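You operate a simulated robot arm through the tools that you are given. There is no shell and no other tool. Be economical: measure what you need, move in short steps, check, and stop when the job is done.

The job below is to be done with a simulated two-armed robot. You get a single attempt, and the scene is never put back.

## Task
Hold the herb bunch still, tear off both outer sprigs and drop them in the mixing bowl.
Fine: the middle sprig stays on the bunch.

Only the result counts: the job must be done as asked and must still hold three seconds after the hand-in. Knocking over, shifting, dropping, spilling or breaking anything else fails it.

## Robot
Two 6-joint arms with two-finger grippers on one trunk, on a base that drives. Base frame: it is fixed to the floor where the robot stands at the start and does not move with it; the origin is under the middle of the robot, x ahead of it, y to its left, z up; the surface under the hand at the start is at about z = 800. Lengths are in mm, angles in degrees, forces in N, time in s.
The left shoulder is at the start at [70, 148, 1414], the right one opposite. With the tool pointing down near the work surface each hand reaches from about 340 to 620 mm from the robot's upright axis, wherever it stands, measured 20 degrees to its own side. Places, roughly: mixing bowl (19x19x8 cm) [400, 400, 800]. Payload 2.45 kg a hand.
Tool frame (each hand has its own): the origin (TCP) lies between the finger pads and is the grasp point; the fingertips stand 30 mm ahead of it; z points along the fingers, y is the line along which they close. The gripper opens to 106 mm. The gripper's body begins 79 mm behind the TCP.
Orientation is told as [roll, pitch, yaw] about the base's x, y, z axes, in that order, counted from this pose: with the fingers straight down and closing along the base's y, the tool's x points along the base's -x, its y along +y and its z along -z.

## Interface
- The arms move only by the tool arm_command. It takes "left_commands", "right_commands" or both (then of equal length, played together; a hand with none holds still); each is a list of rows, each a list of 7 numbers: the turn, a rotation vector about the tool's x, y, z in degrees, then the shift along the tool's x, y, z in mm, then the closure, from 0 (fully open) to 1 (shut). In form: [[rx, ry, rz, x, y, z, fingers], ...]. A call has 1 to 12 rows; each row is the pose to reach, as a shift and turn from the pose commanded when the call began, along the tool's axes at that moment. A row lasts 0.2 s, in which the tool goes at most 50 mm and 8.6 degrees; a call with a longer step from one row to the next is refused whole, and so is a gripper value outside its range. Where a pose cannot be reached the arm comes as near as it can. A force on the tool above 70 N (or 10 N above the force at the start of the call, whichever is more), or a blocked arm, ends the call early, and 0.2 s more pass. The fingers move at their own pace (about 72 mm/s each) and stop on an object; they squeeze with about 36 N. The grip force told is the motor's: it shows also when the fingers shut on nothing. Time passes only in rows, and 0.2 s behind the last, so rows that repeat a pose let the fingers close. It gives the time, the measured TCP pose, the force on the tool (base axes), the opening and the grip force at its end, in the units of the frame above (readings bear some noise), with the torque about the TCP (base axes, N m) and any sound that the robot's microphone picked up.
- Cameras (640 x 400 px; columns grow to the right, rows downward): "scene" is now at [118.7, 0.5, 1610.1]; the picture's right is [-0.01, -1.00, 0.00], its down [-0.87, 0.01, -0.48] and it looks along [0.48, -0.00, -0.87] (base axes); focal length 258 px, centre (320, 200). "left" rides on the left gripper at [76, 2, -106] in its tool frame; the picture's right is [-0.02, 1.00, 0.00], its down [-0.78, -0.02, -0.62] and it looks along [-0.62, -0.01, 0.78] (tool axes); focal length 247 px, centre (320, 200). "right" rides on the right gripper at [76, -2, -106] in its tool frame; the picture's right is [0.02, 1.00, 0.00], its down [-0.78, 0.02, -0.62] and it looks along [-0.62, 0.01, 0.78] (tool axes); focal length 247 px, centre (320, 200). There is no depth. A picture from a camera that has moved, and an enlarged one, comes with that camera's place and axes in the base frame and with its lens.
- snapshot(camera): a new picture of that camera. It takes no simulated time.
- slide_trunk(by): slides the trunk up (or, below 0, down) by that many mm; the arms and the scene camera ride with it, the base frame stays. It gives what a move gives, with no picture.
- roll_base(legs): drives the robot by 1 to 6 legs, each [ahead, left, turn to the left] in mm, mm and degrees, along the robot's own axes; the way and the turn of a leg run together, so that a leg with both is an arc; at most 1500 mm and 180 degrees a leg. The arms and the cameras ride along, it lands a little off, and it stops where it bumps. It gives what a move gives.
- turn_head(pan, tilt): turns the head with the scene camera to pan (to the left, within 86 degrees either way) and tilt (down, from -29 to 69), counted from straight ahead of the robot. It gives what a move gives.
- inspect(camera, box): a new picture of the part [left, top, right, bottom] of that camera's present view, enlarged. It takes no simulated time.
- job_done(): hands the job in; it is judged then, once.

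Go step by step. Nothing tells you exact positions but the pictures and the camera data: compare them with the known pose of the tool, close in by small moves and look again before you grip or let go. The budget is 120 turns and 108 pictures, counting those below and the enlarged ones. Unless the task says otherwise, let go and move clear before handing in, and close with one line.

The tools are called after "Request:" as a command line: name --argument value ..., lists and objects as JSON in quotes. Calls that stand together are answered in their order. arm_command: Moves the arms, as the interface text tells. Its arguments: {"type":"object","properties":{"left_commands":{"type":"array"},"right_commands":{"type":"array"}},"required":[]} The other tools are called the same way: slide_trunk (by) slides the trunk up or down; roll_base (legs) drives the base; turn_head (pan, tilt) turns the head that bears the scene camera; snapshot (camera) takes a picture; inspect (camera, box) takes an enlarged picture of a part of a camera's view; job_done () hands the job in.

At the start:

```text
t: 0.0
left_eef_pos: [574.1, 236.8, 1067.2]
left_tool_rot: [0.1, -0.1, -0.1]
left_contact_force: [0.7, 0.0, 0.4]
left_ft_torque: [0.02, 0.01, -0.03]
left_grip_width: 106.2
left_grasp_force: 0.1
right_eef_pos: [556.8, -229.7, 1065.6]
right_tool_rot: [0.0, 0.1, 0.1]
right_contact_force: [0.6, 0.8, 0.6]
right_ft_torque: [-0.04, 0.01, 0.02]
right_grip_width: 105.8
right_grasp_force: 0.0
trunk travel left (down, up): [-887.0, 53.0]
robot x, y, heading: [0.4, 3.5, 0.0]
head pan, tilt: [-0.6, 61.0]
```

scene: 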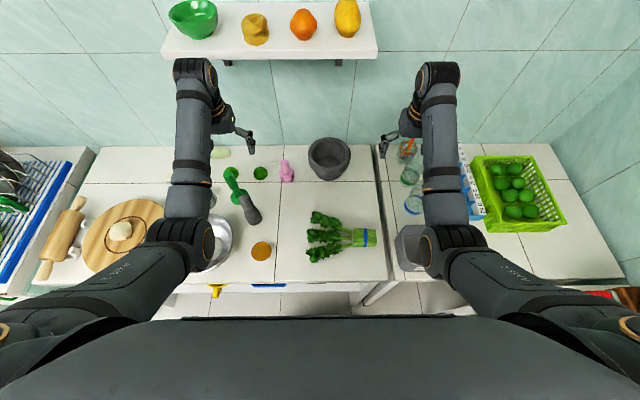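
right: 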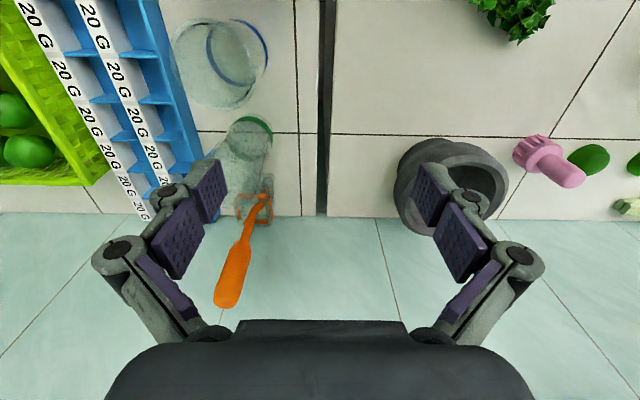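
left: 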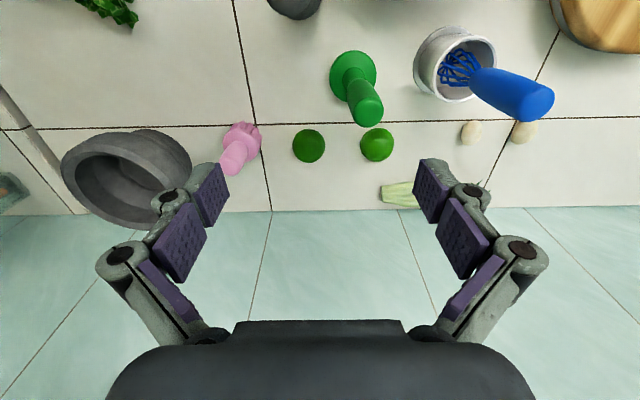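

The herb bunch lies near (425, -70): its tied stalks are to the right and three sprigs fan to the left. The bowl seems hidden behind the left arm, so I'll look closer at both.

Request:
inspect --camera "scene" --box '[280, 190, 400, 280]'

Request:
inspect --camera "scene" --box '[160, 130, 300, 290]'

```text
4.44 times, centred on (340, 235) of scene
camera zoom: at [118.7, 0.5, 1610.1], right [-0.01, -1.0, 0.0], down [-0.87, 0.01, -0.48], along [0.48, 0.0, -0.87], focal length 1148 px, centre (231, 44)
```

zoom: 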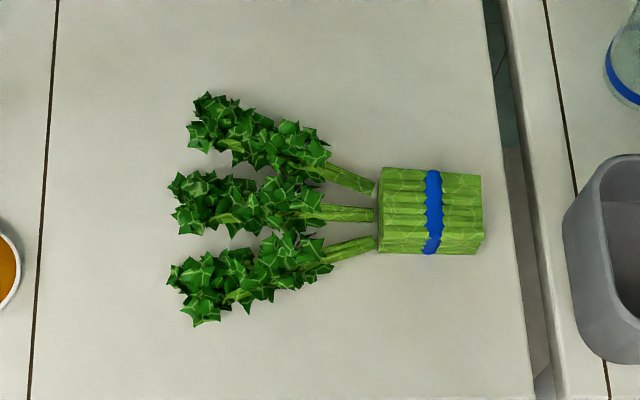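

```text
2.50 times, centred on (230, 210) of scene
camera zoom: at [118.7, 0.5, 1610.1], right [-0.01, -1.0, 0.0], down [-0.87, 0.01, -0.48], along [0.48, 0.0, -0.87], focal length 646 px, centre (545, 175)
```

zoom: 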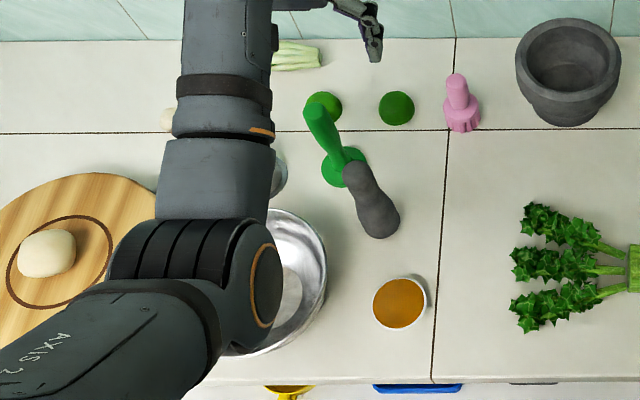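

The bundle is about 75 mm long along y, centred near (411, -142). The sprigs fan out towards +y, with tips near y=+45. I'll bring both hands above at a safe height and turn them so the fingers close along x, with the cameras facing outward.

Request:
arm_command --right_commands '[[0, 0, -8.2, 13, 8, 10, 0], [0, 0, -16.4, 26, 16, 20, 0], [0, 0, -24.6, 39, 24, 30, 0], [0, 0, -32.8, 52, 32, 40, 0], [0, 0, -41, 65, 40, 50, 0], [0, 0, -49.2, 78, 48, 60, 0], [0, 0, -57.4, 91, 56, 70, 0], [0, 0, -65.6, 104, 64, 80, 0], [0, 0, -73.8, 117, 72, 90, 0], [0, 0, -82, 131, 80, 100, 0], [0, 0, -90, 146, 88, 106, 0], [0, 0, -90, 146, 88, 106, 0]]' --left_commands '[[0, 0, 8.2, 13, -14, 5, 0], [0, 0, 16.4, 26, -28, 10, 0], [0, 0, 24.6, 39, -42, 15, 0], [0, 0, 32.8, 52, -56, 20, 0], [0, 0, 41, 65, -70, 25, 0], [0, 0, 49.2, 78, -84, 30, 0], [0, 0, 57.4, 91, -98, 35, 0], [0, 0, 65.6, 104, -112, 40, 0], [0, 0, 73.8, 117, -126, 45, 0], [0, 0, 82, 131, -140, 50, 0], [0, 0, 90, 144, -157, 55, 0], [0, 0, 90, 144, -157, 55, 0]]'

Request:
snapshot --camera "right"

Request:
snapshot --camera "left"

Request:
snapshot --camera "scene"

```text
t: 1.9
left_eef_pos: [470.7, 202.1, 1019.3]
left_tool_rot: [4.5, 8.7, -66.5]
left_contact_force: [0.0, 0.4, 0.0]
left_ft_torque: [0.01, -0.02, 0.01]
left_grip_width: 105.9
left_grasp_force: 0.0
right_eef_pos: [447.5, -165.6, 981.3]
right_tool_rot: [0.1, 0.1, 69.0]
right_contact_force: [-0.3, -0.3, -0.3]
right_ft_torque: [-0.02, -0.03, 0.0]
right_grip_width: 106.0
right_grasp_force: 0.0
trunk travel left (down, up): [-887.0, 53.0]
robot x, y, heading: [0.2, -4.4, -0.0]
head pan, tilt: [-0.6, 61.0]
stopped in row 9 (left hand): the arm was blocked; the commanded pose is now the measured one
```

```text
102 pictures are left
camera right: at [421.2, -236.6, 1087.8], right [-0.94, 0.34, 0.0], down [0.27, 0.74, 0.62], along [0.21, 0.58, -0.78], focal length 247 px, centre (320, 200)
```

right: 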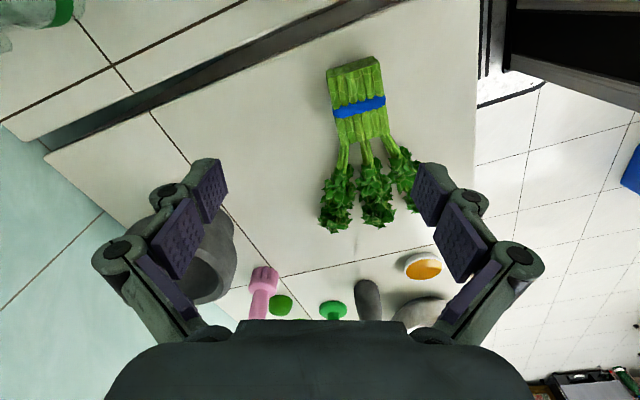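

```text
101 pictures are left
camera left: at [441.9, 253.9, 1138.6], right [0.93, 0.37, 0.07], down [0.29, -0.82, 0.49], along [0.24, -0.44, -0.87], focal length 247 px, centre (320, 200)
```

left: 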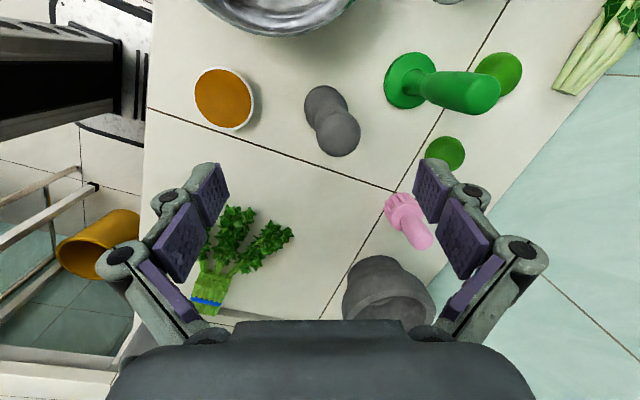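

```text
100 pictures are left
camera scene: at [117.0, 0.5, 1610.3], right [-0.01, -1.0, 0.0], down [-0.87, 0.01, -0.49], along [0.49, 0.0, -0.87], focal length 258 px, centre (320, 200)
```

scene: 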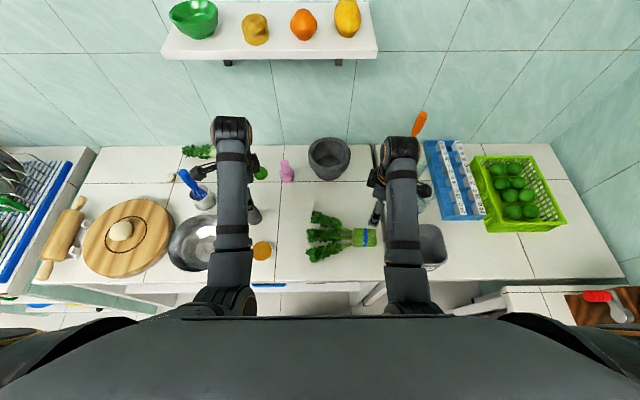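

The right hand reaches its side, but the left was blocked reaching inward. I'll level it and try moving it inward without further yaw to find its limit. The right finishes its turn.

Request:
arm_command --left_commands '[[1, -2.2, 0, -10, -3, 0, 0], [1.8, -4.4, 0, -25, -8, 0, 0], [2.7, -6.6, 0, -40, -12, 1, 0], [3.6, -8.8, 0, -55, -16, 2, 0], [3.6, -8.8, 0, -70, -21, 3, 0], [3.6, -8.8, 0, -85, -25, 3, 0], [3.6, -8.8, 0, -98, -29, 3, 0]]'

```text
t: 3.4
left_eef_pos: [479.7, 192.5, 986.1]
left_tool_rot: [3.6, 8.2, -64.7]
left_contact_force: [0.2, 0.0, 0.2]
left_ft_torque: [0.01, 0.0, 0.02]
left_grip_width: 105.9
left_grasp_force: 0.0
right_eef_pos: [449.1, -164.9, 981.6]
right_tool_rot: [0.1, 0.1, 68.9]
right_contact_force: [-0.2, -0.6, 0.5]
right_ft_torque: [0.0, 0.01, 0.0]
right_grip_width: 105.9
right_grasp_force: 0.1
trunk travel left (down, up): [-887.0, 53.0]
robot x, y, heading: [-0.8, -0.4, 0.3]
head pan, tilt: [-0.6, 61.0]
stopped in row 7 (left hand): the arm was blocked; the commanded pose is now the measured one
```

The left hand seems limited inward at around y≈190. I'll see whether the right hand can complete its move.

Request:
arm_command --right_commands '[[0, 0, -7, 0, 0, 0, 0], [0, 0, -14, 0, 0, 0, 0], [0, 0, -21, 0, 0, 0, 0], [0, 0, -21, 10, 10, 0, 0], [0, 0, -21, 15, 20, 0, 0], [0, 0, -21, 15, 20, 0, 0]]' --left_commands '[[0, 0, -8, 0, 0, 0, 0], [0, 0, -16, 0, 0, 0, 0], [0, 0, -24, 0, 0, 0, 0], [0, 0, -32, 0, 0, 0, 0], [0, 0, -40, 0, 0, 0, 0], [0, 0, -48, 0, 0, 0, 0]]'

```text
t: 4.8
left_eef_pos: [480.7, 192.1, 986.6]
left_tool_rot: [8.6, 2.7, -16.6]
left_contact_force: [-1.6, 0.0, -0.5]
left_ft_torque: [0.01, 0.04, 0.01]
left_grip_width: 106.1
left_grasp_force: 0.1
right_eef_pos: [424.8, -171.1, 982.6]
right_tool_rot: [0.0, 0.1, 89.9]
right_contact_force: [0.0, 0.1, 0.0]
right_ft_torque: [0.04, 0.03, 0.0]
right_grip_width: 105.9
right_grasp_force: 0.0
trunk travel left (down, up): [-887.0, 53.0]
robot x, y, heading: [-1.7, 2.4, -0.1]
head pan, tilt: [-0.6, 61.0]
```

The right hand is now at yaw 90. I'll test the left's inward range with the smaller yaw.

Request:
arm_command --left_commands '[[4, -1.2, 0, 0, 0, 0, 0], [8.2, -2.5, 0, 0, -10, 0, 0], [8.2, -2.5, 0, -3, -25, 0, 0], [8.2, -2.5, 0, -6, -40, 0, 0], [8.2, -2.5, 0, -9, -55, 0, 0], [8.2, -2.5, 0, -13, -79, 0, 0], [8.2, -2.5, 0, -13, -79, 0, 0]]'

```text
t: 6.3
left_eef_pos: [476.9, 190.5, 969.4]
left_tool_rot: [8.9, 1.9, -15.2]
left_contact_force: [0.3, 0.4, 0.4]
left_ft_torque: [0.01, -0.04, 0.02]
left_grip_width: 106.0
left_grasp_force: 0.0
right_eef_pos: [425.4, -171.3, 981.6]
right_tool_rot: [0.0, 0.0, 90.0]
right_contact_force: [1.0, 0.4, -1.0]
right_ft_torque: [-0.02, 0.04, -0.04]
right_grip_width: 106.0
right_grasp_force: 0.1
trunk travel left (down, up): [-887.0, 53.0]
robot x, y, heading: [0.5, 0.0, 0.2]
head pan, tilt: [-0.6, 61.0]
stopped in row 7 (left hand): the arm was blocked; the commanded pose is now the measured one
```

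The left hand can't go inward with its tool vertical, so I'll test leaning it: yaw -90, then fingers tilted toward the bunch.

Request:
arm_command --left_commands '[[0, 0, 8.3, 2, 8, -8, 0], [0, 0, 16.6, 4, 16, -16, 0], [0, 0, 25, 8, 29, -30, 0], [0, 0, 33.2, 8, 29, -30, 0], [0, 0, 41.5, 8, 29, -30, 0], [0, 0, 50, 8, 29, -30, 0], [0, 0, 58.3, 8, 29, -30, 0], [0, 0, 66.6, 8, 29, -30, 0], [0, 0, 75, 8, 29, -30, 0]]'

Request:
arm_command --left_commands '[[0, -8, 0, 0, 0, 0, 0], [0, -16, 0, 0, 0, 0, 0], [0, -24, 0, 0, 0, 0, 0], [0, -32, 0, 0, 0, 0, 0], [0, -40, 0, 0, 0, 0, 0], [0, -48, 0, 0, 0, 0, 0], [0, -54, 0, 0, 0, 0, 0]]'

```text
t: 8.3
left_eef_pos: [475.8, 214.7, 1004.0]
left_tool_rot: [0.5, 8.7, -90.6]
left_contact_force: [0.4, -0.3, 0.0]
left_ft_torque: [-0.03, -0.02, 0.0]
left_grip_width: 106.1
left_grasp_force: 0.0
right_eef_pos: [424.9, -171.6, 982.0]
right_tool_rot: [-0.1, 0.1, 90.1]
right_contact_force: [-0.4, 0.3, -0.2]
right_ft_torque: [-0.01, -0.02, 0.0]
right_grip_width: 105.8
right_grasp_force: 0.1
trunk travel left (down, up): [-887.0, 53.0]
robot x, y, heading: [3.8, -2.3, 0.0]
head pan, tilt: [-0.6, 61.0]
```

```text
t: 9.9
left_eef_pos: [476.9, 214.0, 1003.9]
left_tool_rot: [0.7, -45.4, -90.7]
left_contact_force: [1.3, 0.9, 0.6]
left_ft_torque: [-0.04, 0.01, -0.04]
left_grip_width: 106.2
left_grasp_force: 0.1
right_eef_pos: [424.0, -171.4, 981.4]
right_tool_rot: [0.0, 0.1, 89.9]
right_contact_force: [0.3, 0.5, 0.4]
right_ft_torque: [-0.02, 0.03, -0.01]
right_grip_width: 106.0
right_grasp_force: 0.0
trunk travel left (down, up): [-887.0, 53.0]
robot x, y, heading: [-1.1, -4.2, 0.1]
head pan, tilt: [-0.6, 61.0]
```

Tilting works, but this yaw puts the camera on the low side. I'll spin the left hand 180° about its own axis so that its camera is on top.

Request:
arm_command --left_commands '[[0, 0, -8.2, 0, 0, -4, 0], [0, 0, -16.4, 0, 0, -8, 0], [0, 0, -24.6, 0, 0, -12, 0], [0, 0, -32.8, 0, 0, -16, 0], [0, 0, -41, 0, 0, -20, 0], [0, 0, -49.2, 0, 0, -20, 0], [0, 0, -57.4, 0, 0, -20, 0], [0, 0, -65.6, 0, 0, -20, 0], [0, 0, -73.8, 0, 0, -20, 0], [0, 0, -82, 0, 0, -20, 0], [0, 0, -90, 0, 0, -20, 0]]'

Request:
arm_command --left_commands '[[0, 0, -8.2, 0, 0, 0, 0], [0, 0, -16.4, 0, 0, 0, 0], [0, 0, -24.6, 0, 0, 0, 0], [0, 0, -32.8, 0, 0, 0, 0], [0, 0, -41, 0, 0, 0, 0], [0, 0, -49.2, 0, 0, 0, 0], [0, 0, -57.4, 0, 0, 0, 0], [0, 0, -65.6, 0, 0, 0, 0], [0, 0, -73.8, 0, 0, 0, 0], [0, 0, -82, 0, 0, 0, 0], [0, 0, -90, 0, 0, 0, 0]]'

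Request:
snapshot --camera "left"

```text
t: 12.3
left_eef_pos: [476.3, 229.7, 1017.0]
left_tool_rot: [-45.1, -0.4, -0.3]
left_contact_force: [-0.1, 0.0, -0.2]
left_ft_torque: [-0.02, 0.03, -0.02]
left_grip_width: 106.1
left_grasp_force: 0.0
right_eef_pos: [424.9, -171.0, 983.3]
right_tool_rot: [0.0, 0.1, 90.0]
right_contact_force: [-1.1, 0.0, 0.7]
right_ft_torque: [-0.01, -0.02, 0.02]
right_grip_width: 106.1
right_grasp_force: 0.0
trunk travel left (down, up): [-887.0, 53.0]
robot x, y, heading: [1.3, -0.1, -0.1]
head pan, tilt: [-0.6, 61.0]
```

```text
t: 14.8
left_eef_pos: [476.9, 228.6, 1016.9]
left_tool_rot: [-0.5, 45.2, 89.4]
left_contact_force: [0.0, -0.3, 0.6]
left_ft_torque: [0.01, 0.01, 0.02]
left_grip_width: 106.1
left_grasp_force: 0.1
right_eef_pos: [424.4, -172.6, 980.8]
right_tool_rot: [0.0, 0.1, 90.0]
right_contact_force: [0.0, -0.3, 1.0]
right_ft_torque: [-0.04, -0.01, 0.0]
right_grip_width: 106.2
right_grasp_force: 0.0
trunk travel left (down, up): [-887.0, 53.0]
robot x, y, heading: [-1.2, -0.2, -0.0]
head pan, tilt: [-0.6, 61.0]
```

```text
99 pictures are left
camera left: at [475.0, 250.0, 1148.5], right [-1.0, 0.02, -0.02], down [0.02, 0.99, -0.12], along [0.02, -0.12, -0.99], focal length 247 px, centre (320, 200)
```

left: 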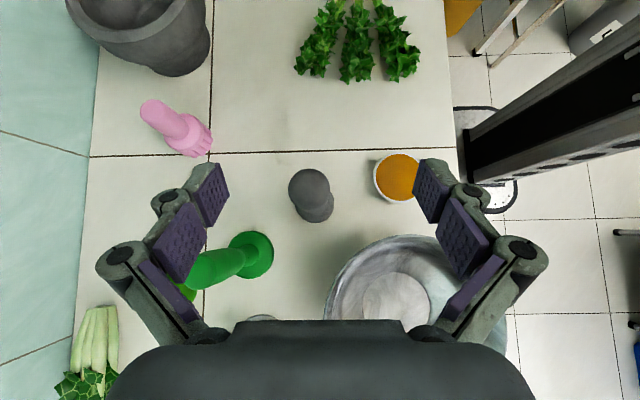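

The view is clear: sprig tips lie near y≈26 at x≈478, 426 and 362. Next I test the left hand's inward reach with this tilt.

Request:
arm_command --left_commands '[[0, 0, 0, 15, 3, 20, 0], [0, 0, 0, 30, 6, 40, 0], [0, 0, 0, 45, 10, 60, 0], [0, 0, 0, 60, 14, 80, 0], [0, 0, 0, 75, 17, 100, 0], [0, 0, 0, 92, 20, 121, 0], [0, 0, 0, 92, 20, 121, 0]]'

```text
t: 16.4
left_eef_pos: [455.3, 78.3, 998.1]
left_tool_rot: [-0.6, 45.1, 89.2]
left_contact_force: [0.0, 0.0, -0.1]
left_ft_torque: [-0.02, -0.03, -0.03]
left_grip_width: 106.0
left_grasp_force: 0.1
right_eef_pos: [424.1, -171.0, 981.5]
right_tool_rot: [0.0, 0.0, 90.0]
right_contact_force: [0.7, 0.6, 0.3]
right_ft_torque: [0.0, 0.01, -0.01]
right_grip_width: 106.1
right_grasp_force: 0.0
trunk travel left (down, up): [-887.0, 53.0]
robot x, y, heading: [3.8, -0.2, -0.1]
head pan, tilt: [-0.6, 61.0]
```

The tilted left hand reaches. Now I refine the bundle's position from the right hand's camera.

Request:
snapshot --camera "right"

Request:
snapshot --camera "left"

```text
98 pictures are left
camera right: at [426.3, -247.1, 1087.8], right [-1.0, -0.02, 0.0], down [-0.02, 0.78, 0.62], along [-0.01, 0.62, -0.78], focal length 247 px, centre (320, 200)
```

right: 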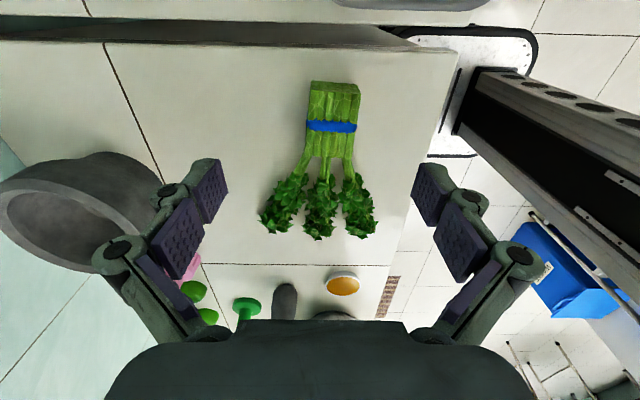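

```text
97 pictures are left
camera left: at [453.7, 99.4, 1128.5], right [-1.0, 0.02, -0.02], down [0.02, 0.99, -0.12], along [0.02, -0.12, -0.99], focal length 247 px, centre (320, 200)
```

left: 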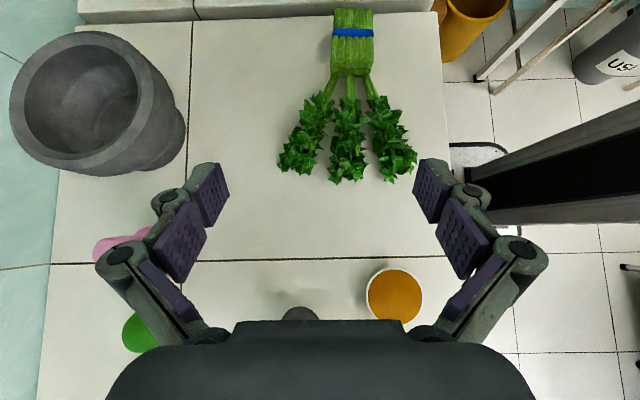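

The bundle's top is at about z=840, its centre near (412, -148), and it is about 53 mm wide. I'm lowering the open right hand astride it.

Request:
arm_command --right_commands '[[0, 0, 0, -9, 6, 20, 0], [0, 0, 0, -17, 12, 40, 0], [0, 0, 0, -17, 12, 65, 0], [0, 0, 0, -17, 12, 90, 0], [0, 0, 0, -17, 12, 110, 0], [0, 0, 0, -17, 12, 110, 0]]'

Request:
snapshot --camera "right"

```text
t: 17.8
left_eef_pos: [456.5, 77.8, 997.1]
left_tool_rot: [-0.6, 45.2, 89.3]
left_contact_force: [0.4, -0.4, 0.6]
left_ft_torque: [0.0, 0.0, -0.01]
left_grip_width: 106.1
left_grasp_force: 0.1
right_eef_pos: [411.9, -153.5, 870.7]
right_tool_rot: [0.1, 0.0, 90.0]
right_contact_force: [0.7, -0.4, 0.0]
right_ft_torque: [-0.01, 0.03, 0.0]
right_grip_width: 106.0
right_grasp_force: 0.1
trunk travel left (down, up): [-887.0, 53.0]
robot x, y, heading: [-1.1, 1.6, 0.3]
head pan, tilt: [-0.6, 61.0]
```

```text
96 pictures are left
camera right: at [413.6, -230.1, 977.0], right [-1.0, -0.02, 0.0], down [-0.02, 0.78, 0.62], along [-0.01, 0.62, -0.78], focal length 247 px, centre (320, 200)
```

right: 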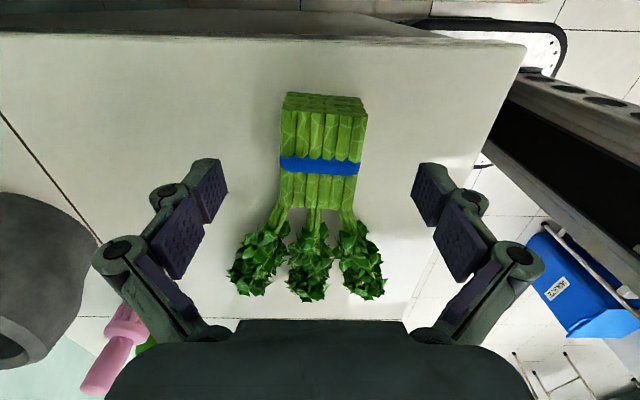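

The hand is centred over the blue band. I lower 32 mm more and close.

Request:
arm_command --right_commands '[[0, 0, 0, 0, 0, 16, 0], [0, 0, 0, 0, 0, 32, 0], [0, 0, 0, 0, 0, 32, 0], [0, 0, 0, 0, 0, 32, 0.3], [0, 0, 0, 0, 0, 32, 0.6], [0, 0, 0, 0, 0, 32, 1], [0, 0, 0, 0, 0, 32, 1], [0, 0, 0, 0, 0, 32, 1]]'

Request:
snapshot --camera "right"

Request:
snapshot --camera "left"

```text
t: 19.6
left_eef_pos: [457.3, 77.6, 997.7]
left_tool_rot: [-0.6, 45.2, 89.2]
left_contact_force: [-0.6, 0.1, -0.1]
left_ft_torque: [0.03, -0.05, -0.02]
left_grip_width: 106.1
left_grasp_force: 0.1
right_eef_pos: [412.8, -155.1, 839.2]
right_tool_rot: [0.1, 0.1, 90.0]
right_contact_force: [0.2, 0.4, 1.4]
right_ft_torque: [0.03, 0.05, -0.05]
right_grip_width: 51.8
right_grasp_force: 35.7
trunk travel left (down, up): [-887.0, 53.0]
robot x, y, heading: [1.5, -2.1, -0.1]
head pan, tilt: [-0.6, 61.0]
```

```text
95 pictures are left
camera right: at [413.9, -230.5, 945.3], right [-1.0, -0.02, 0.0], down [-0.02, 0.78, 0.62], along [-0.01, 0.62, -0.78], focal length 247 px, centre (320, 200)
```

right: 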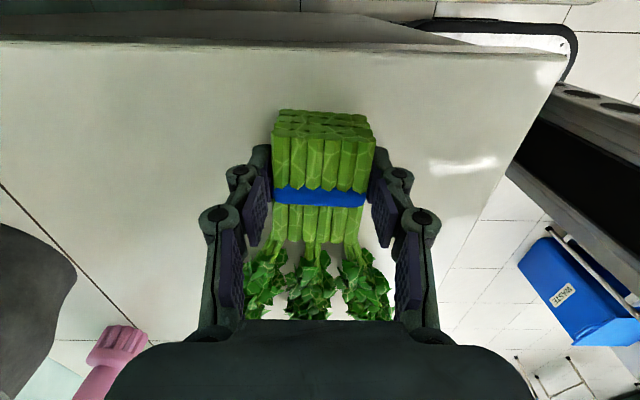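

```text
94 pictures are left
camera left: at [453.8, 99.4, 1128.6], right [-1.0, 0.02, -0.02], down [0.02, 0.99, -0.12], along [0.02, -0.12, -0.99], focal length 247 px, centre (320, 200)
```

left: 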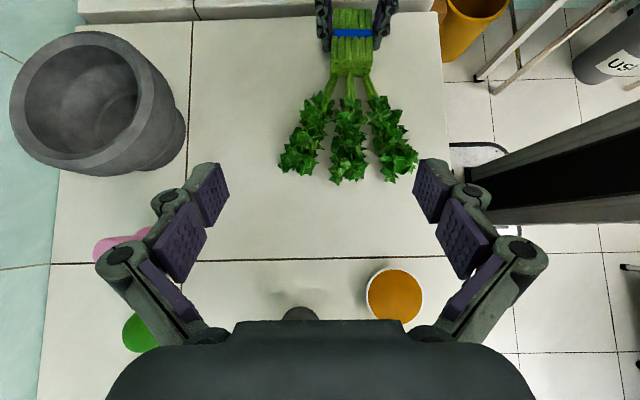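

The bundle is held at 52 mm. A closer look at the sprigs will tell me the gaps.

Request:
inspect --camera "left" --box '[260, 60, 440, 195]'

Request:
inspect --camera "scene" --box '[290, 200, 380, 270]'

```text
2.96 times, centred on (350, 128) of left
camera zoom: at [453.8, 99.4, 1128.6], right [-1.0, 0.02, -0.02], down [0.02, 0.99, -0.12], along [0.02, -0.12, -0.99], focal length 732 px, centre (231, 415)
```

zoom: 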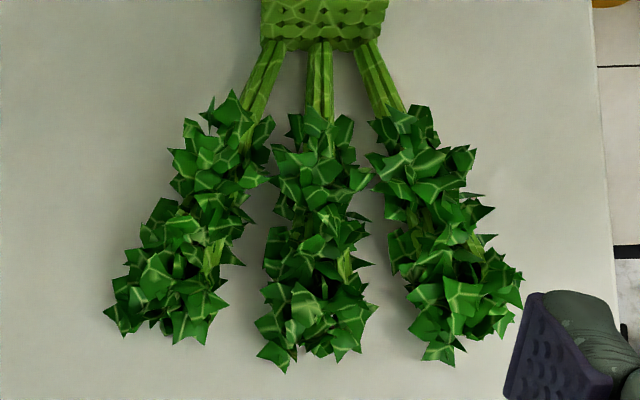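

```text
5.71 times, centred on (335, 235) of scene
camera zoom: at [118.6, 0.9, 1610.1], right [-0.01, -1.0, 0.0], down [-0.87, 0.01, -0.48], along [0.48, 0.0, -0.87], focal length 1476 px, centre (234, 0)
```

zoom: 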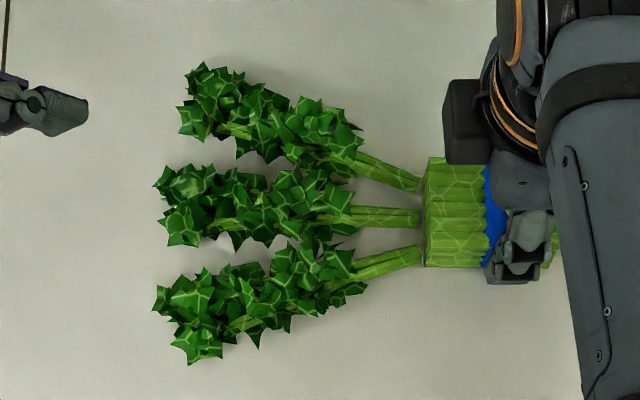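

The outer sprigs fan about ±20°. At y≈0 they sit at x≈482 (far) and 362 (near), with about 19 mm of free gap to the middle one near the tips. I'll bring the left hand, yawed along the far sprig and part-closed, to a hover above its tip.

Request:
arm_command --left_commands '[[-2.8, 0, 2.8, -11, -8, 17, 0.2], [-5.6, 0, 5.6, -22, -16, 34, 0.4], [-8.5, 0, 8.5, -34, -24, 51, 0.54], [-11.3, 0, 11.3, -46, -32, 68, 0.54], [-14.1, 0, 14.1, -57, -40, 85, 0.54], [-14.1, 0, 14.1, -68, -46, 100, 0.54], [-14.1, 0, 14.1, -68, -46, 100, 0.54]]'

Request:
snapshot --camera "left"

Request:
snapshot --camera "scene"

```text
t: 21.1
left_eef_pos: [503.9, 54.2, 881.3]
left_tool_rot: [-0.8, 44.9, 69.0]
left_contact_force: [-0.3, 0.3, -0.5]
left_ft_torque: [0.01, 0.01, 0.04]
left_grip_width: 48.6
left_grasp_force: 0.0
right_eef_pos: [413.2, -155.7, 839.6]
right_tool_rot: [0.0, 0.0, 90.0]
right_contact_force: [0.0, 0.5, 2.6]
right_ft_torque: [-0.04, 0.03, -0.08]
right_grip_width: 51.6
right_grasp_force: 36.6
trunk travel left (down, up): [-887.0, 53.0]
robot x, y, heading: [-0.4, -1.0, -0.1]
head pan, tilt: [-0.6, 61.0]
```

```text
91 pictures are left
camera left: at [508.3, 75.1, 1010.8], right [-0.93, 0.36, -0.03], down [0.36, 0.92, -0.11], along [-0.02, -0.12, -0.99], focal length 247 px, centre (320, 200)
```

left: 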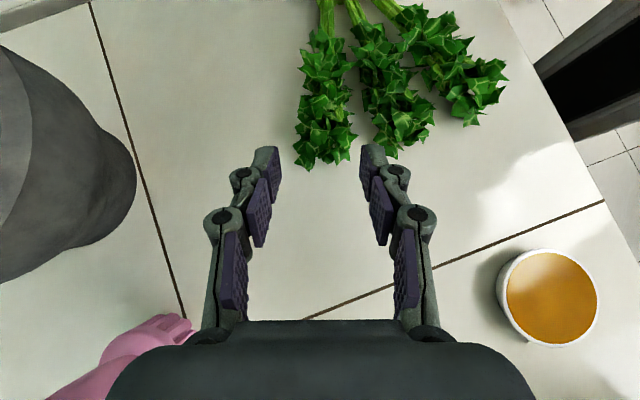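

```text
90 pictures are left
camera scene: at [118.4, 0.8, 1610.1], right [-0.01, -1.0, 0.0], down [-0.87, 0.01, -0.49], along [0.49, 0.0, -0.87], focal length 258 px, centre (320, 200)
```

scene: 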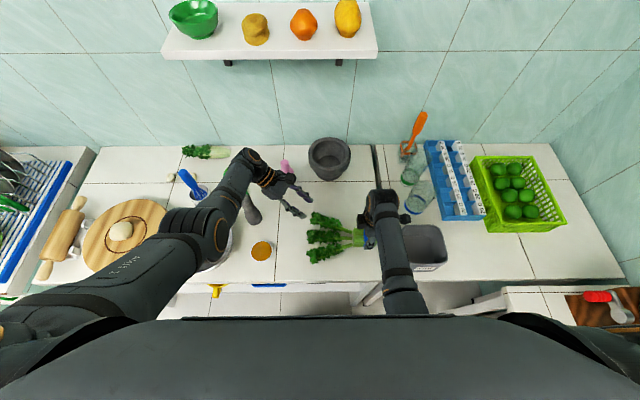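

The fingers straddle the far sprig and the inner one lines up with the gap. I advance along the fingers in two steps, looking in between.

Request:
arm_command --left_commands '[[0, 0, 0, 0, 0, 12, 0.54], [0, 0, 0, 0, 0, 24, 0.54], [0, 0, 0, 0, 0, 36, 0.54], [0, 0, 0, 0, 0, 36, 0.54]]'

Request:
snapshot --camera "left"

```text
t: 22.1
left_eef_pos: [488.6, 32.4, 858.6]
left_tool_rot: [-0.8, 45.0, 69.1]
left_contact_force: [0.6, 0.2, 0.2]
left_ft_torque: [0.03, 0.01, 0.0]
left_grip_width: 48.7
left_grasp_force: 0.0
left hand out of reach, approached as far as the arm can: row 3, 4
right_eef_pos: [413.2, -152.9, 840.4]
right_tool_rot: [0.0, 0.2, 90.0]
right_contact_force: [-0.4, 0.1, 2.0]
right_ft_torque: [0.03, -0.02, -0.1]
right_grip_width: 51.6
right_grasp_force: 36.3
trunk travel left (down, up): [-887.0, 53.0]
robot x, y, heading: [3.1, -0.5, 0.2]
head pan, tilt: [-0.6, 61.0]
```

```text
89 pictures are left
camera left: at [494.5, 53.4, 988.4], right [-0.93, 0.36, -0.02], down [0.36, 0.93, -0.12], along [-0.02, -0.12, -0.99], focal length 247 px, centre (320, 200)
```

left: 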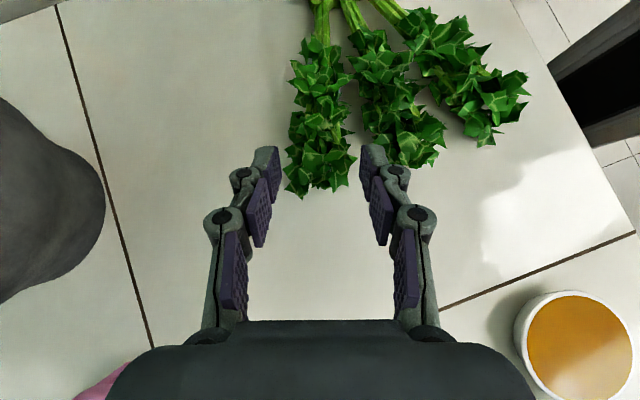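

The left arm is near its inner limit. Tilting it 8° more pulls the wrist outward, so I advance that way, into the gap.

Request:
arm_command --left_commands '[[0, 4, 0, 0, 0, 0, 0.54], [0, 8, 0, 0, -1, 0, 0.54], [0, 8, 0, -2, -2, 11, 0.54], [0, 8, 0, -4, -2, 22, 0.54], [0, 8, 0, -5, -2, 31, 0.54], [0, 8, 0, -5, -2, 31, 0.54]]'

Request:
snapshot --camera "left"

```text
t: 23.6
left_eef_pos: [463.6, 25.3, 855.8]
left_tool_rot: [-0.8, 53.1, 69.0]
left_contact_force: [0.8, -0.1, -0.3]
left_ft_torque: [0.02, -0.01, 0.01]
left_grip_width: 48.9
left_grasp_force: 0.1
left hand out of reach, approached as far as the arm can: row 1, 2, 3, 4, 5, 6
right_eef_pos: [411.7, -155.1, 838.8]
right_tool_rot: [0.1, 0.2, 90.1]
right_contact_force: [0.7, 0.1, 2.7]
right_ft_torque: [-0.03, 0.0, -0.1]
right_grip_width: 51.1
right_grasp_force: 35.9
trunk travel left (down, up): [-887.0, 53.0]
robot x, y, heading: [1.7, 0.3, 0.1]
head pan, tilt: [-0.6, 61.0]
```

```text
88 pictures are left
camera left: at [474.6, 63.3, 983.7], right [-0.93, 0.36, -0.03], down [0.35, 0.9, -0.25], along [-0.07, -0.24, -0.97], focal length 247 px, centre (320, 200)
```

left: 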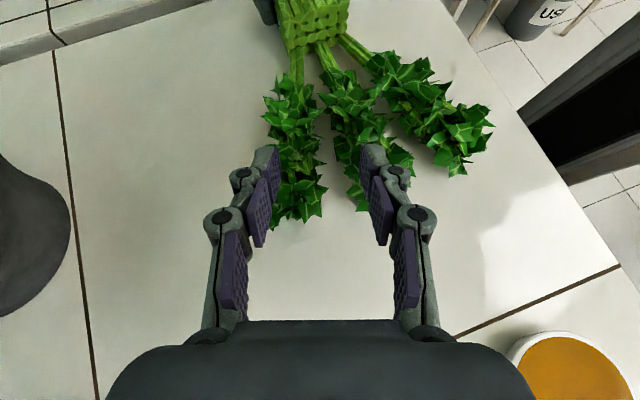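

It slid sideways: the limit is arm length at this low, far, yawed pose. I'll back off, then use a yaw nearer 80° and tilt near 45°, which keeps the wrist closer.

Request:
arm_command --left_commands '[[0, 0, 0, 0, 0, -15, 0.54], [0, 0, 0, 0, 0, -30, 0.54], [0, -4, 0, 5, 0, -45, 0.54], [0, -8, 0, 10, 0, -60, 0.54], [0, -8, 0, 10, 0, -60, 0.54]]'

```text
t: 24.8
left_eef_pos: [476.0, 67.2, 901.7]
left_tool_rot: [-0.8, 45.0, 69.2]
left_contact_force: [-0.6, -0.1, 1.0]
left_ft_torque: [-0.02, -0.02, 0.02]
left_grip_width: 49.0
left_grasp_force: 0.1
right_eef_pos: [412.6, -154.7, 839.3]
right_tool_rot: [0.0, 0.1, 90.0]
right_contact_force: [-1.6, -0.1, 0.8]
right_ft_torque: [0.03, 0.01, -0.04]
right_grip_width: 51.1
right_grasp_force: 36.1
trunk travel left (down, up): [-887.0, 53.0]
robot x, y, heading: [1.0, -0.5, -0.2]
head pan, tilt: [-0.6, 61.0]
```

Request:
arm_command --left_commands '[[2.6, 0, -2.6, -4, -8, 12, 0.54], [5.2, 0, -5.2, -8, -16, 26, 0.54], [7.8, 0, -7.8, -13, -24, 44, 0.54], [7.8, 0, -7.8, -13, -24, 44, 0.54]]'

Request:
snapshot --camera "left"

```text
t: 25.8
left_eef_pos: [491.5, 37.4, 860.9]
left_tool_rot: [-0.7, 45.0, 80.1]
left_contact_force: [0.7, 0.0, 0.2]
left_ft_torque: [0.01, -0.01, 0.0]
left_grip_width: 48.5
left_grasp_force: 0.0
right_eef_pos: [412.7, -154.7, 839.8]
right_tool_rot: [0.0, 0.0, 89.9]
right_contact_force: [0.7, 0.2, 2.6]
right_ft_torque: [0.02, 0.02, -0.08]
right_grip_width: 50.7
right_grasp_force: 35.8
trunk travel left (down, up): [-887.0, 53.0]
robot x, y, heading: [2.2, 1.7, 0.2]
head pan, tilt: [-0.6, 61.0]
```

```text
87 pictures are left
camera left: at [493.0, 58.3, 991.8], right [-0.98, 0.18, -0.02], down [0.18, 0.98, -0.12], along [0.0, -0.12, -0.99], focal length 247 px, centre (320, 200)
```

left: 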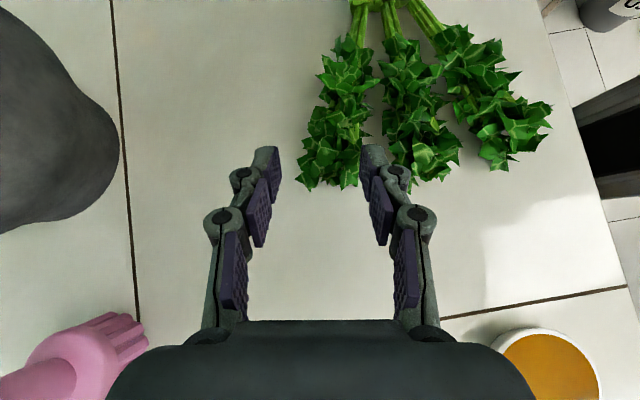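

Good view: the sprig's centre is a few mm to the right of the hand's middle. I shift 6 mm and advance 36 mm, then check.

Request:
arm_command --left_commands '[[0, 0, 0, 0, 6, 0, 0.54], [0, 0, 0, 0, 6, 12, 0.54], [0, 0, 0, 0, 6, 24, 0.54], [0, 0, 0, 0, 6, 36, 0.54], [0, 0, 0, 0, 6, 36, 0.54]]'

Request:
snapshot --camera "left"

```text
t: 26.9
left_eef_pos: [481.4, 12.1, 834.9]
left_tool_rot: [-0.6, 45.1, 80.2]
left_contact_force: [-2.6, 2.2, -0.7]
left_ft_torque: [0.07, -0.01, -0.13]
left_grip_width: 51.0
left_grasp_force: 1.3
right_eef_pos: [413.3, -155.4, 839.9]
right_tool_rot: [-0.1, 0.1, 89.9]
right_contact_force: [2.0, -2.7, -0.1]
right_ft_torque: [0.02, -0.01, -0.5]
right_grip_width: 50.7
right_grasp_force: 36.0
trunk travel left (down, up): [-887.0, 53.0]
robot x, y, heading: [2.0, -1.9, -0.1]
head pan, tilt: [-0.6, 61.0]
```

```text
86 pictures are left
camera left: at [483.6, 33.9, 966.1], right [-0.98, 0.18, -0.02], down [0.18, 0.98, -0.12], along [0.0, -0.12, -0.99], focal length 247 px, centre (320, 200)
```

left: 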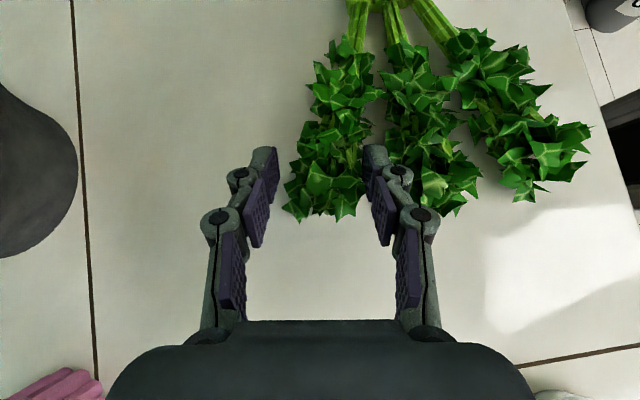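

The fingers are on either side of the far sprig, with the inner one in the gap. Closing.

Request:
arm_command --left_commands '[[0, 0, 0, 0, 0, 0, 0.7], [0, 0, 0, 0, 0, 0, 0.85], [0, 0, 0, 0, 0, 0, 1], [0, 0, 0, 0, 0, 0, 1], [0, 0, 0, 0, 0, 0, 1]]'

Request:
inspect --camera "left" --box '[220, 0, 540, 240]'

```text
t: 28.1
left_eef_pos: [483.5, 11.5, 836.4]
left_tool_rot: [-0.7, 45.2, 80.2]
left_contact_force: [0.1, -0.3, 0.3]
left_ft_torque: [0.08, 0.05, -0.05]
left_grip_width: 33.8
left_grasp_force: 35.9
right_eef_pos: [412.4, -153.3, 839.3]
right_tool_rot: [0.0, 0.0, 90.0]
right_contact_force: [-2.7, 0.4, 2.3]
right_ft_torque: [0.07, 0.11, 0.02]
right_grip_width: 51.1
right_grasp_force: 35.4
trunk travel left (down, up): [-887.0, 53.0]
robot x, y, heading: [1.7, 0.0, -0.2]
head pan, tilt: [-0.6, 61.0]
```

```text
1.67 times, centred on (380, 120) of left
camera zoom: at [483.5, 33.8, 966.8], right [-0.98, 0.18, -0.02], down [0.18, 0.98, -0.12], along [0.0, -0.12, -0.99], focal length 412 px, centre (220, 333)
```

zoom: 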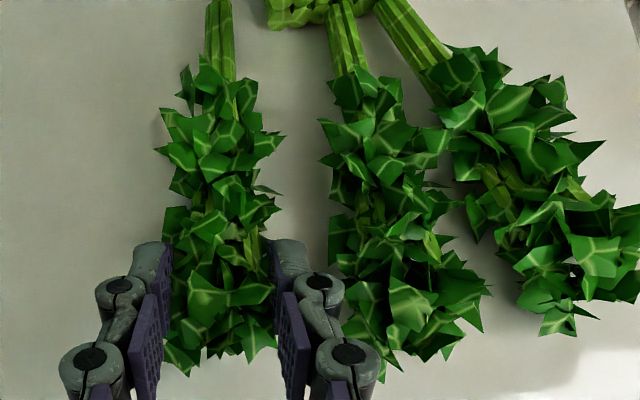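

The grip is firm at 34 mm, but the far stem seems to have moved relative to the bundle. I'll check from the scene camera.

Request:
inspect --camera "scene" --box '[290, 190, 390, 265]'

Request:
inspect --camera "left" --box '[280, 0, 440, 100]'

```text
5.33 times, centred on (340, 228) of scene
camera zoom: at [117.8, 1.0, 1610.2], right [-0.01, -1.0, 0.0], down [-0.87, 0.01, -0.49], along [0.49, 0.0, -0.87], focal length 1378 px, centre (213, 53)
```

zoom: 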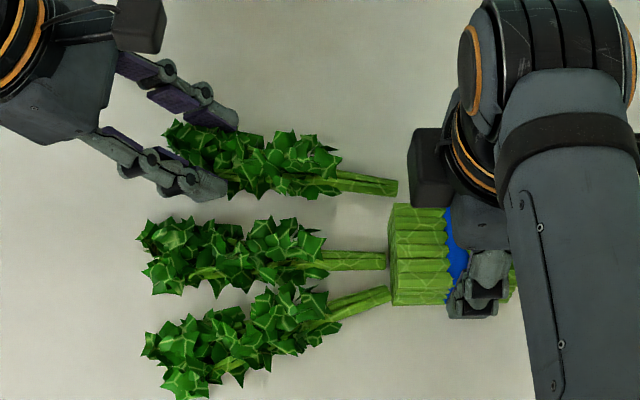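

```text
4.00 times, centred on (360, 50) of left
camera zoom: at [483.5, 33.8, 966.8], right [-0.98, 0.18, -0.02], down [0.18, 0.98, -0.12], along [0.0, -0.12, -0.99], focal length 988 px, centre (160, 800)
```

zoom: 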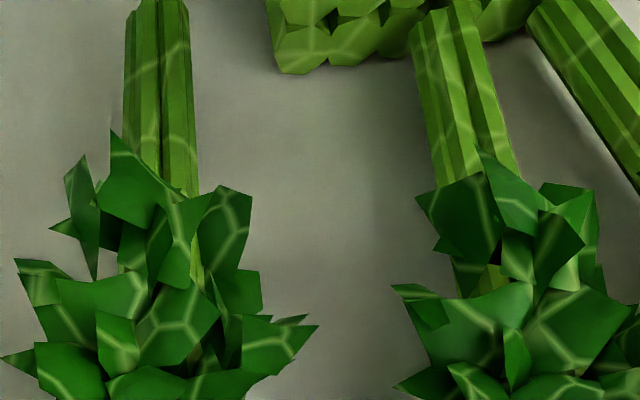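

The far sprig has already come free as the fingers closed; the middle one looks intact. I draw the sprig back from the bundle, then lift it.

Request:
arm_command --left_commands '[[0, 0, 0, -9, 2, -12, 1], [0, 0, 0, -18, 5, -25, 1], [0, 0, 0, -27, 8, -37, 1], [0, 0, 0, -35, 10, -49, 1], [0, 0, 0, -14, 10, -70, 1], [0, 0, 0, 7, 10, -91, 1], [0, 0, 0, 28, 10, -112, 1], [0, 0, 0, 49, 10, -133, 1], [0, 0, 0, 71, 10, -155, 1], [0, 0, 0, 71, 10, -155, 1]]'

Request:
snapshot --camera "left"

Request:
snapshot --camera "scene"

```text
t: 30.4
left_eef_pos: [481.6, 74.0, 996.0]
left_tool_rot: [-0.6, 45.0, 80.2]
left_contact_force: [0.0, 0.0, -0.7]
left_ft_torque: [0.02, 0.0, 0.0]
left_grip_width: 33.5
left_grasp_force: 36.0
right_eef_pos: [412.0, -153.5, 839.8]
right_tool_rot: [0.0, 0.1, 90.0]
right_contact_force: [0.1, 0.4, 2.5]
right_ft_torque: [0.04, -0.02, -0.02]
right_grip_width: 51.1
right_grasp_force: 36.1
trunk travel left (down, up): [-887.0, 53.0]
robot x, y, heading: [0.3, -0.4, -0.2]
head pan, tilt: [-0.6, 61.0]
```

```text
82 pictures are left
camera left: at [482.7, 94.9, 1126.8], right [-0.98, 0.18, -0.02], down [0.18, 0.98, -0.12], along [0.0, -0.12, -0.99], focal length 247 px, centre (320, 200)
```

left: 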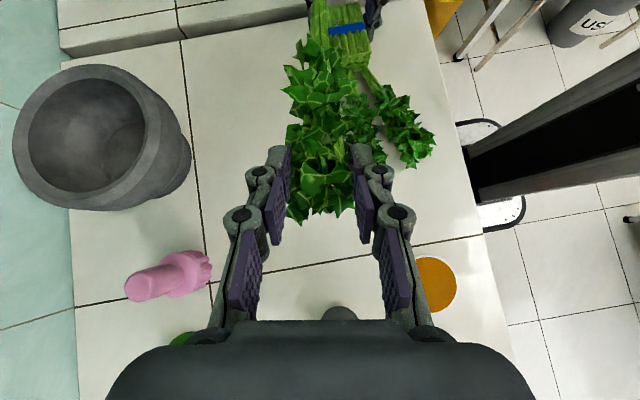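

```text
81 pictures are left
camera scene: at [118.4, 0.8, 1610.1], right [-0.01, -1.0, 0.0], down [-0.87, 0.01, -0.49], along [0.49, 0.0, -0.87], focal length 258 px, centre (320, 200)
```

scene: 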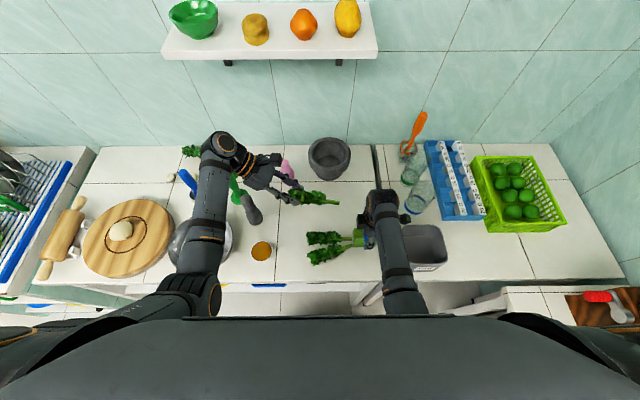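

The sprig is lifted and the middle and near sprigs are still on the bundle. Now I carry it toward the bowl and turn the hand upright.

Request:
arm_command --left_commands '[[0, 0, 0, -19, 15, -23, 1], [0, 0, 0, -38, 31, -46, 1], [0, 0, 0, -57, 46, -70, 1], [0, 0, 0, -76, 62, -93, 1], [0, 0, 0, -95, 77, -116, 1], [0, 0, 0, -114, 93, -140, 1], [0, 0, 0, -133, 108, -163, 1], [0, 0, 0, -152, 124, -186, 1], [0, 0, 0, -152, 124, -186, 1]]'

Request:
arm_command --left_commands '[[0, -8, 0, 0, 0, 0, 1], [0, -16, 0, 0, 0, 0, 1], [0, -24, 0, 0, 0, 0, 1], [0, -32, 0, 0, 0, 0, 1], [0, -39, 0, 0, 0, 0, 1], [0, -45, 0, 0, 0, 0, 1], [0, -45, 0, 0, 0, 0, 1]]'

Request:
snapshot --camera "left"

Request:
snapshot --camera "scene"

```text
t: 32.4
left_eef_pos: [397.9, 328.5, 1017.9]
left_tool_rot: [-0.6, 45.2, 80.2]
left_contact_force: [0.0, -0.3, -0.8]
left_ft_torque: [0.04, 0.01, -0.04]
left_grip_width: 33.7
left_grasp_force: 35.9
right_eef_pos: [412.6, -154.5, 840.0]
right_tool_rot: [0.0, 0.0, 89.9]
right_contact_force: [0.5, 1.0, 1.1]
right_ft_torque: [0.01, 0.03, 0.0]
right_grip_width: 51.0
right_grasp_force: 36.3
trunk travel left (down, up): [-887.0, 53.0]
robot x, y, heading: [-0.0, 1.7, -0.2]
head pan, tilt: [-0.6, 61.0]
```

```text
t: 34.0
left_eef_pos: [397.7, 328.7, 1017.9]
left_tool_rot: [-0.5, 0.1, 80.8]
left_contact_force: [0.7, 0.1, -0.6]
left_ft_torque: [0.01, 0.01, 0.02]
left_grip_width: 33.6
left_grasp_force: 35.8
right_eef_pos: [412.8, -154.4, 838.9]
right_tool_rot: [0.0, 0.2, 89.9]
right_contact_force: [-0.8, -0.3, 0.6]
right_ft_torque: [-0.02, 0.01, 0.01]
right_grip_width: 50.8
right_grasp_force: 35.7
trunk travel left (down, up): [-887.0, 53.0]
robot x, y, heading: [-0.9, -3.3, 0.0]
head pan, tilt: [-0.6, 61.0]
```

```text
80 pictures are left
camera left: at [382.9, 254.1, 1126.2], right [-0.98, 0.18, -0.01], down [0.14, 0.77, 0.62], along [0.12, 0.61, -0.78], focal length 247 px, centre (320, 200)
```

left: 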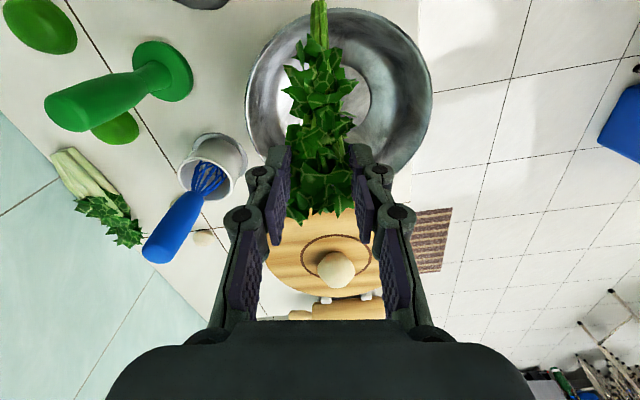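

```text
79 pictures are left
camera scene: at [118.5, 1.1, 1610.1], right [-0.01, -1.0, 0.0], down [-0.87, 0.01, -0.48], along [0.48, 0.0, -0.87], focal length 258 px, centre (320, 200)
```

scene: 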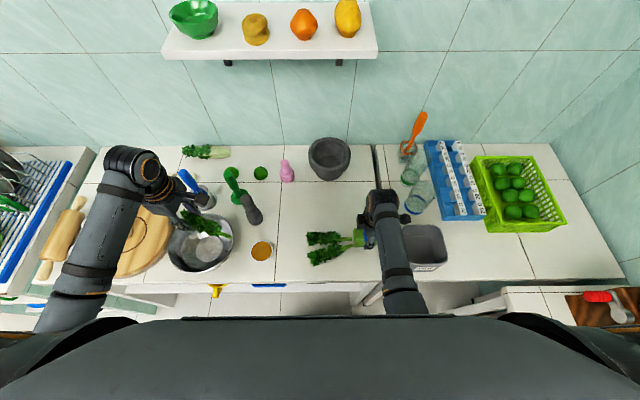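

Bowl centre is near (387, 352). I move so that the sprig's middle is over it, then lower so the stem end goes into the bowl.

Request:
arm_command --left_commands '[[0, 0, 0, -20, 5, 0, 1], [0, 0, 0, -40, 11, 0, 1], [0, 0, 0, -59, 16, 0, 1], [0, 0, 0, -59, 16, 25, 1], [0, 0, 0, -59, 16, 50, 1], [0, 0, 0, -59, 16, 70, 1], [0, 0, 0, -59, 16, 70, 1]]'

Request:
snapshot --camera "left"

Request:
inspect --camera "scene" --box '[140, 140, 280, 290]'

```text
t: 35.5
left_eef_pos: [391.1, 389.8, 947.0]
left_tool_rot: [-0.5, 0.2, 80.7]
left_contact_force: [0.1, 0.2, -0.2]
left_ft_torque: [-0.01, -0.01, 0.03]
left_grip_width: 33.8
left_grasp_force: 36.0
right_eef_pos: [412.9, -154.2, 839.0]
right_tool_rot: [-0.1, 0.1, 90.1]
right_contact_force: [0.2, -0.3, -0.1]
right_ft_torque: [0.03, 0.03, -0.05]
right_grip_width: 51.0
right_grasp_force: 35.9
trunk travel left (down, up): [-887.0, 53.0]
robot x, y, heading: [-3.4, 3.4, 0.1]
head pan, tilt: [-0.6, 61.0]
```

```text
78 pictures are left
camera left: at [376.8, 314.4, 1055.6], right [-0.98, 0.18, -0.01], down [0.14, 0.77, 0.62], along [0.12, 0.61, -0.78], focal length 247 px, centre (320, 200)
```

left: 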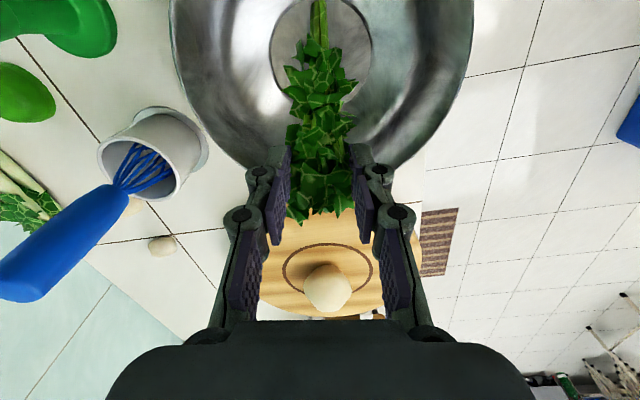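

```text
2.67 times, centred on (210, 215) of scene
camera zoom: at [118.4, 0.9, 1610.1], right [-0.01, -1.0, 0.0], down [-0.87, 0.01, -0.49], along [0.49, 0.0, -0.87], focal length 689 px, centre (613, 160)
```

zoom: 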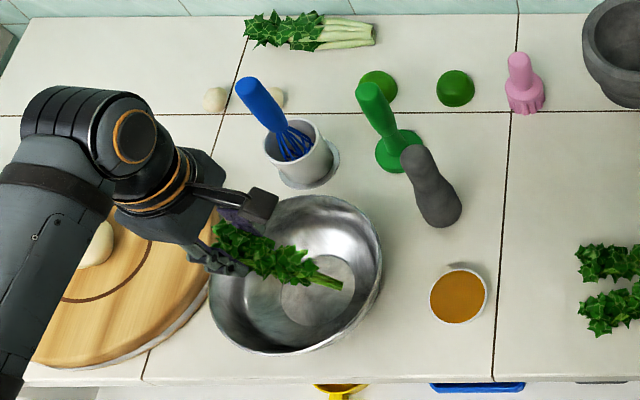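

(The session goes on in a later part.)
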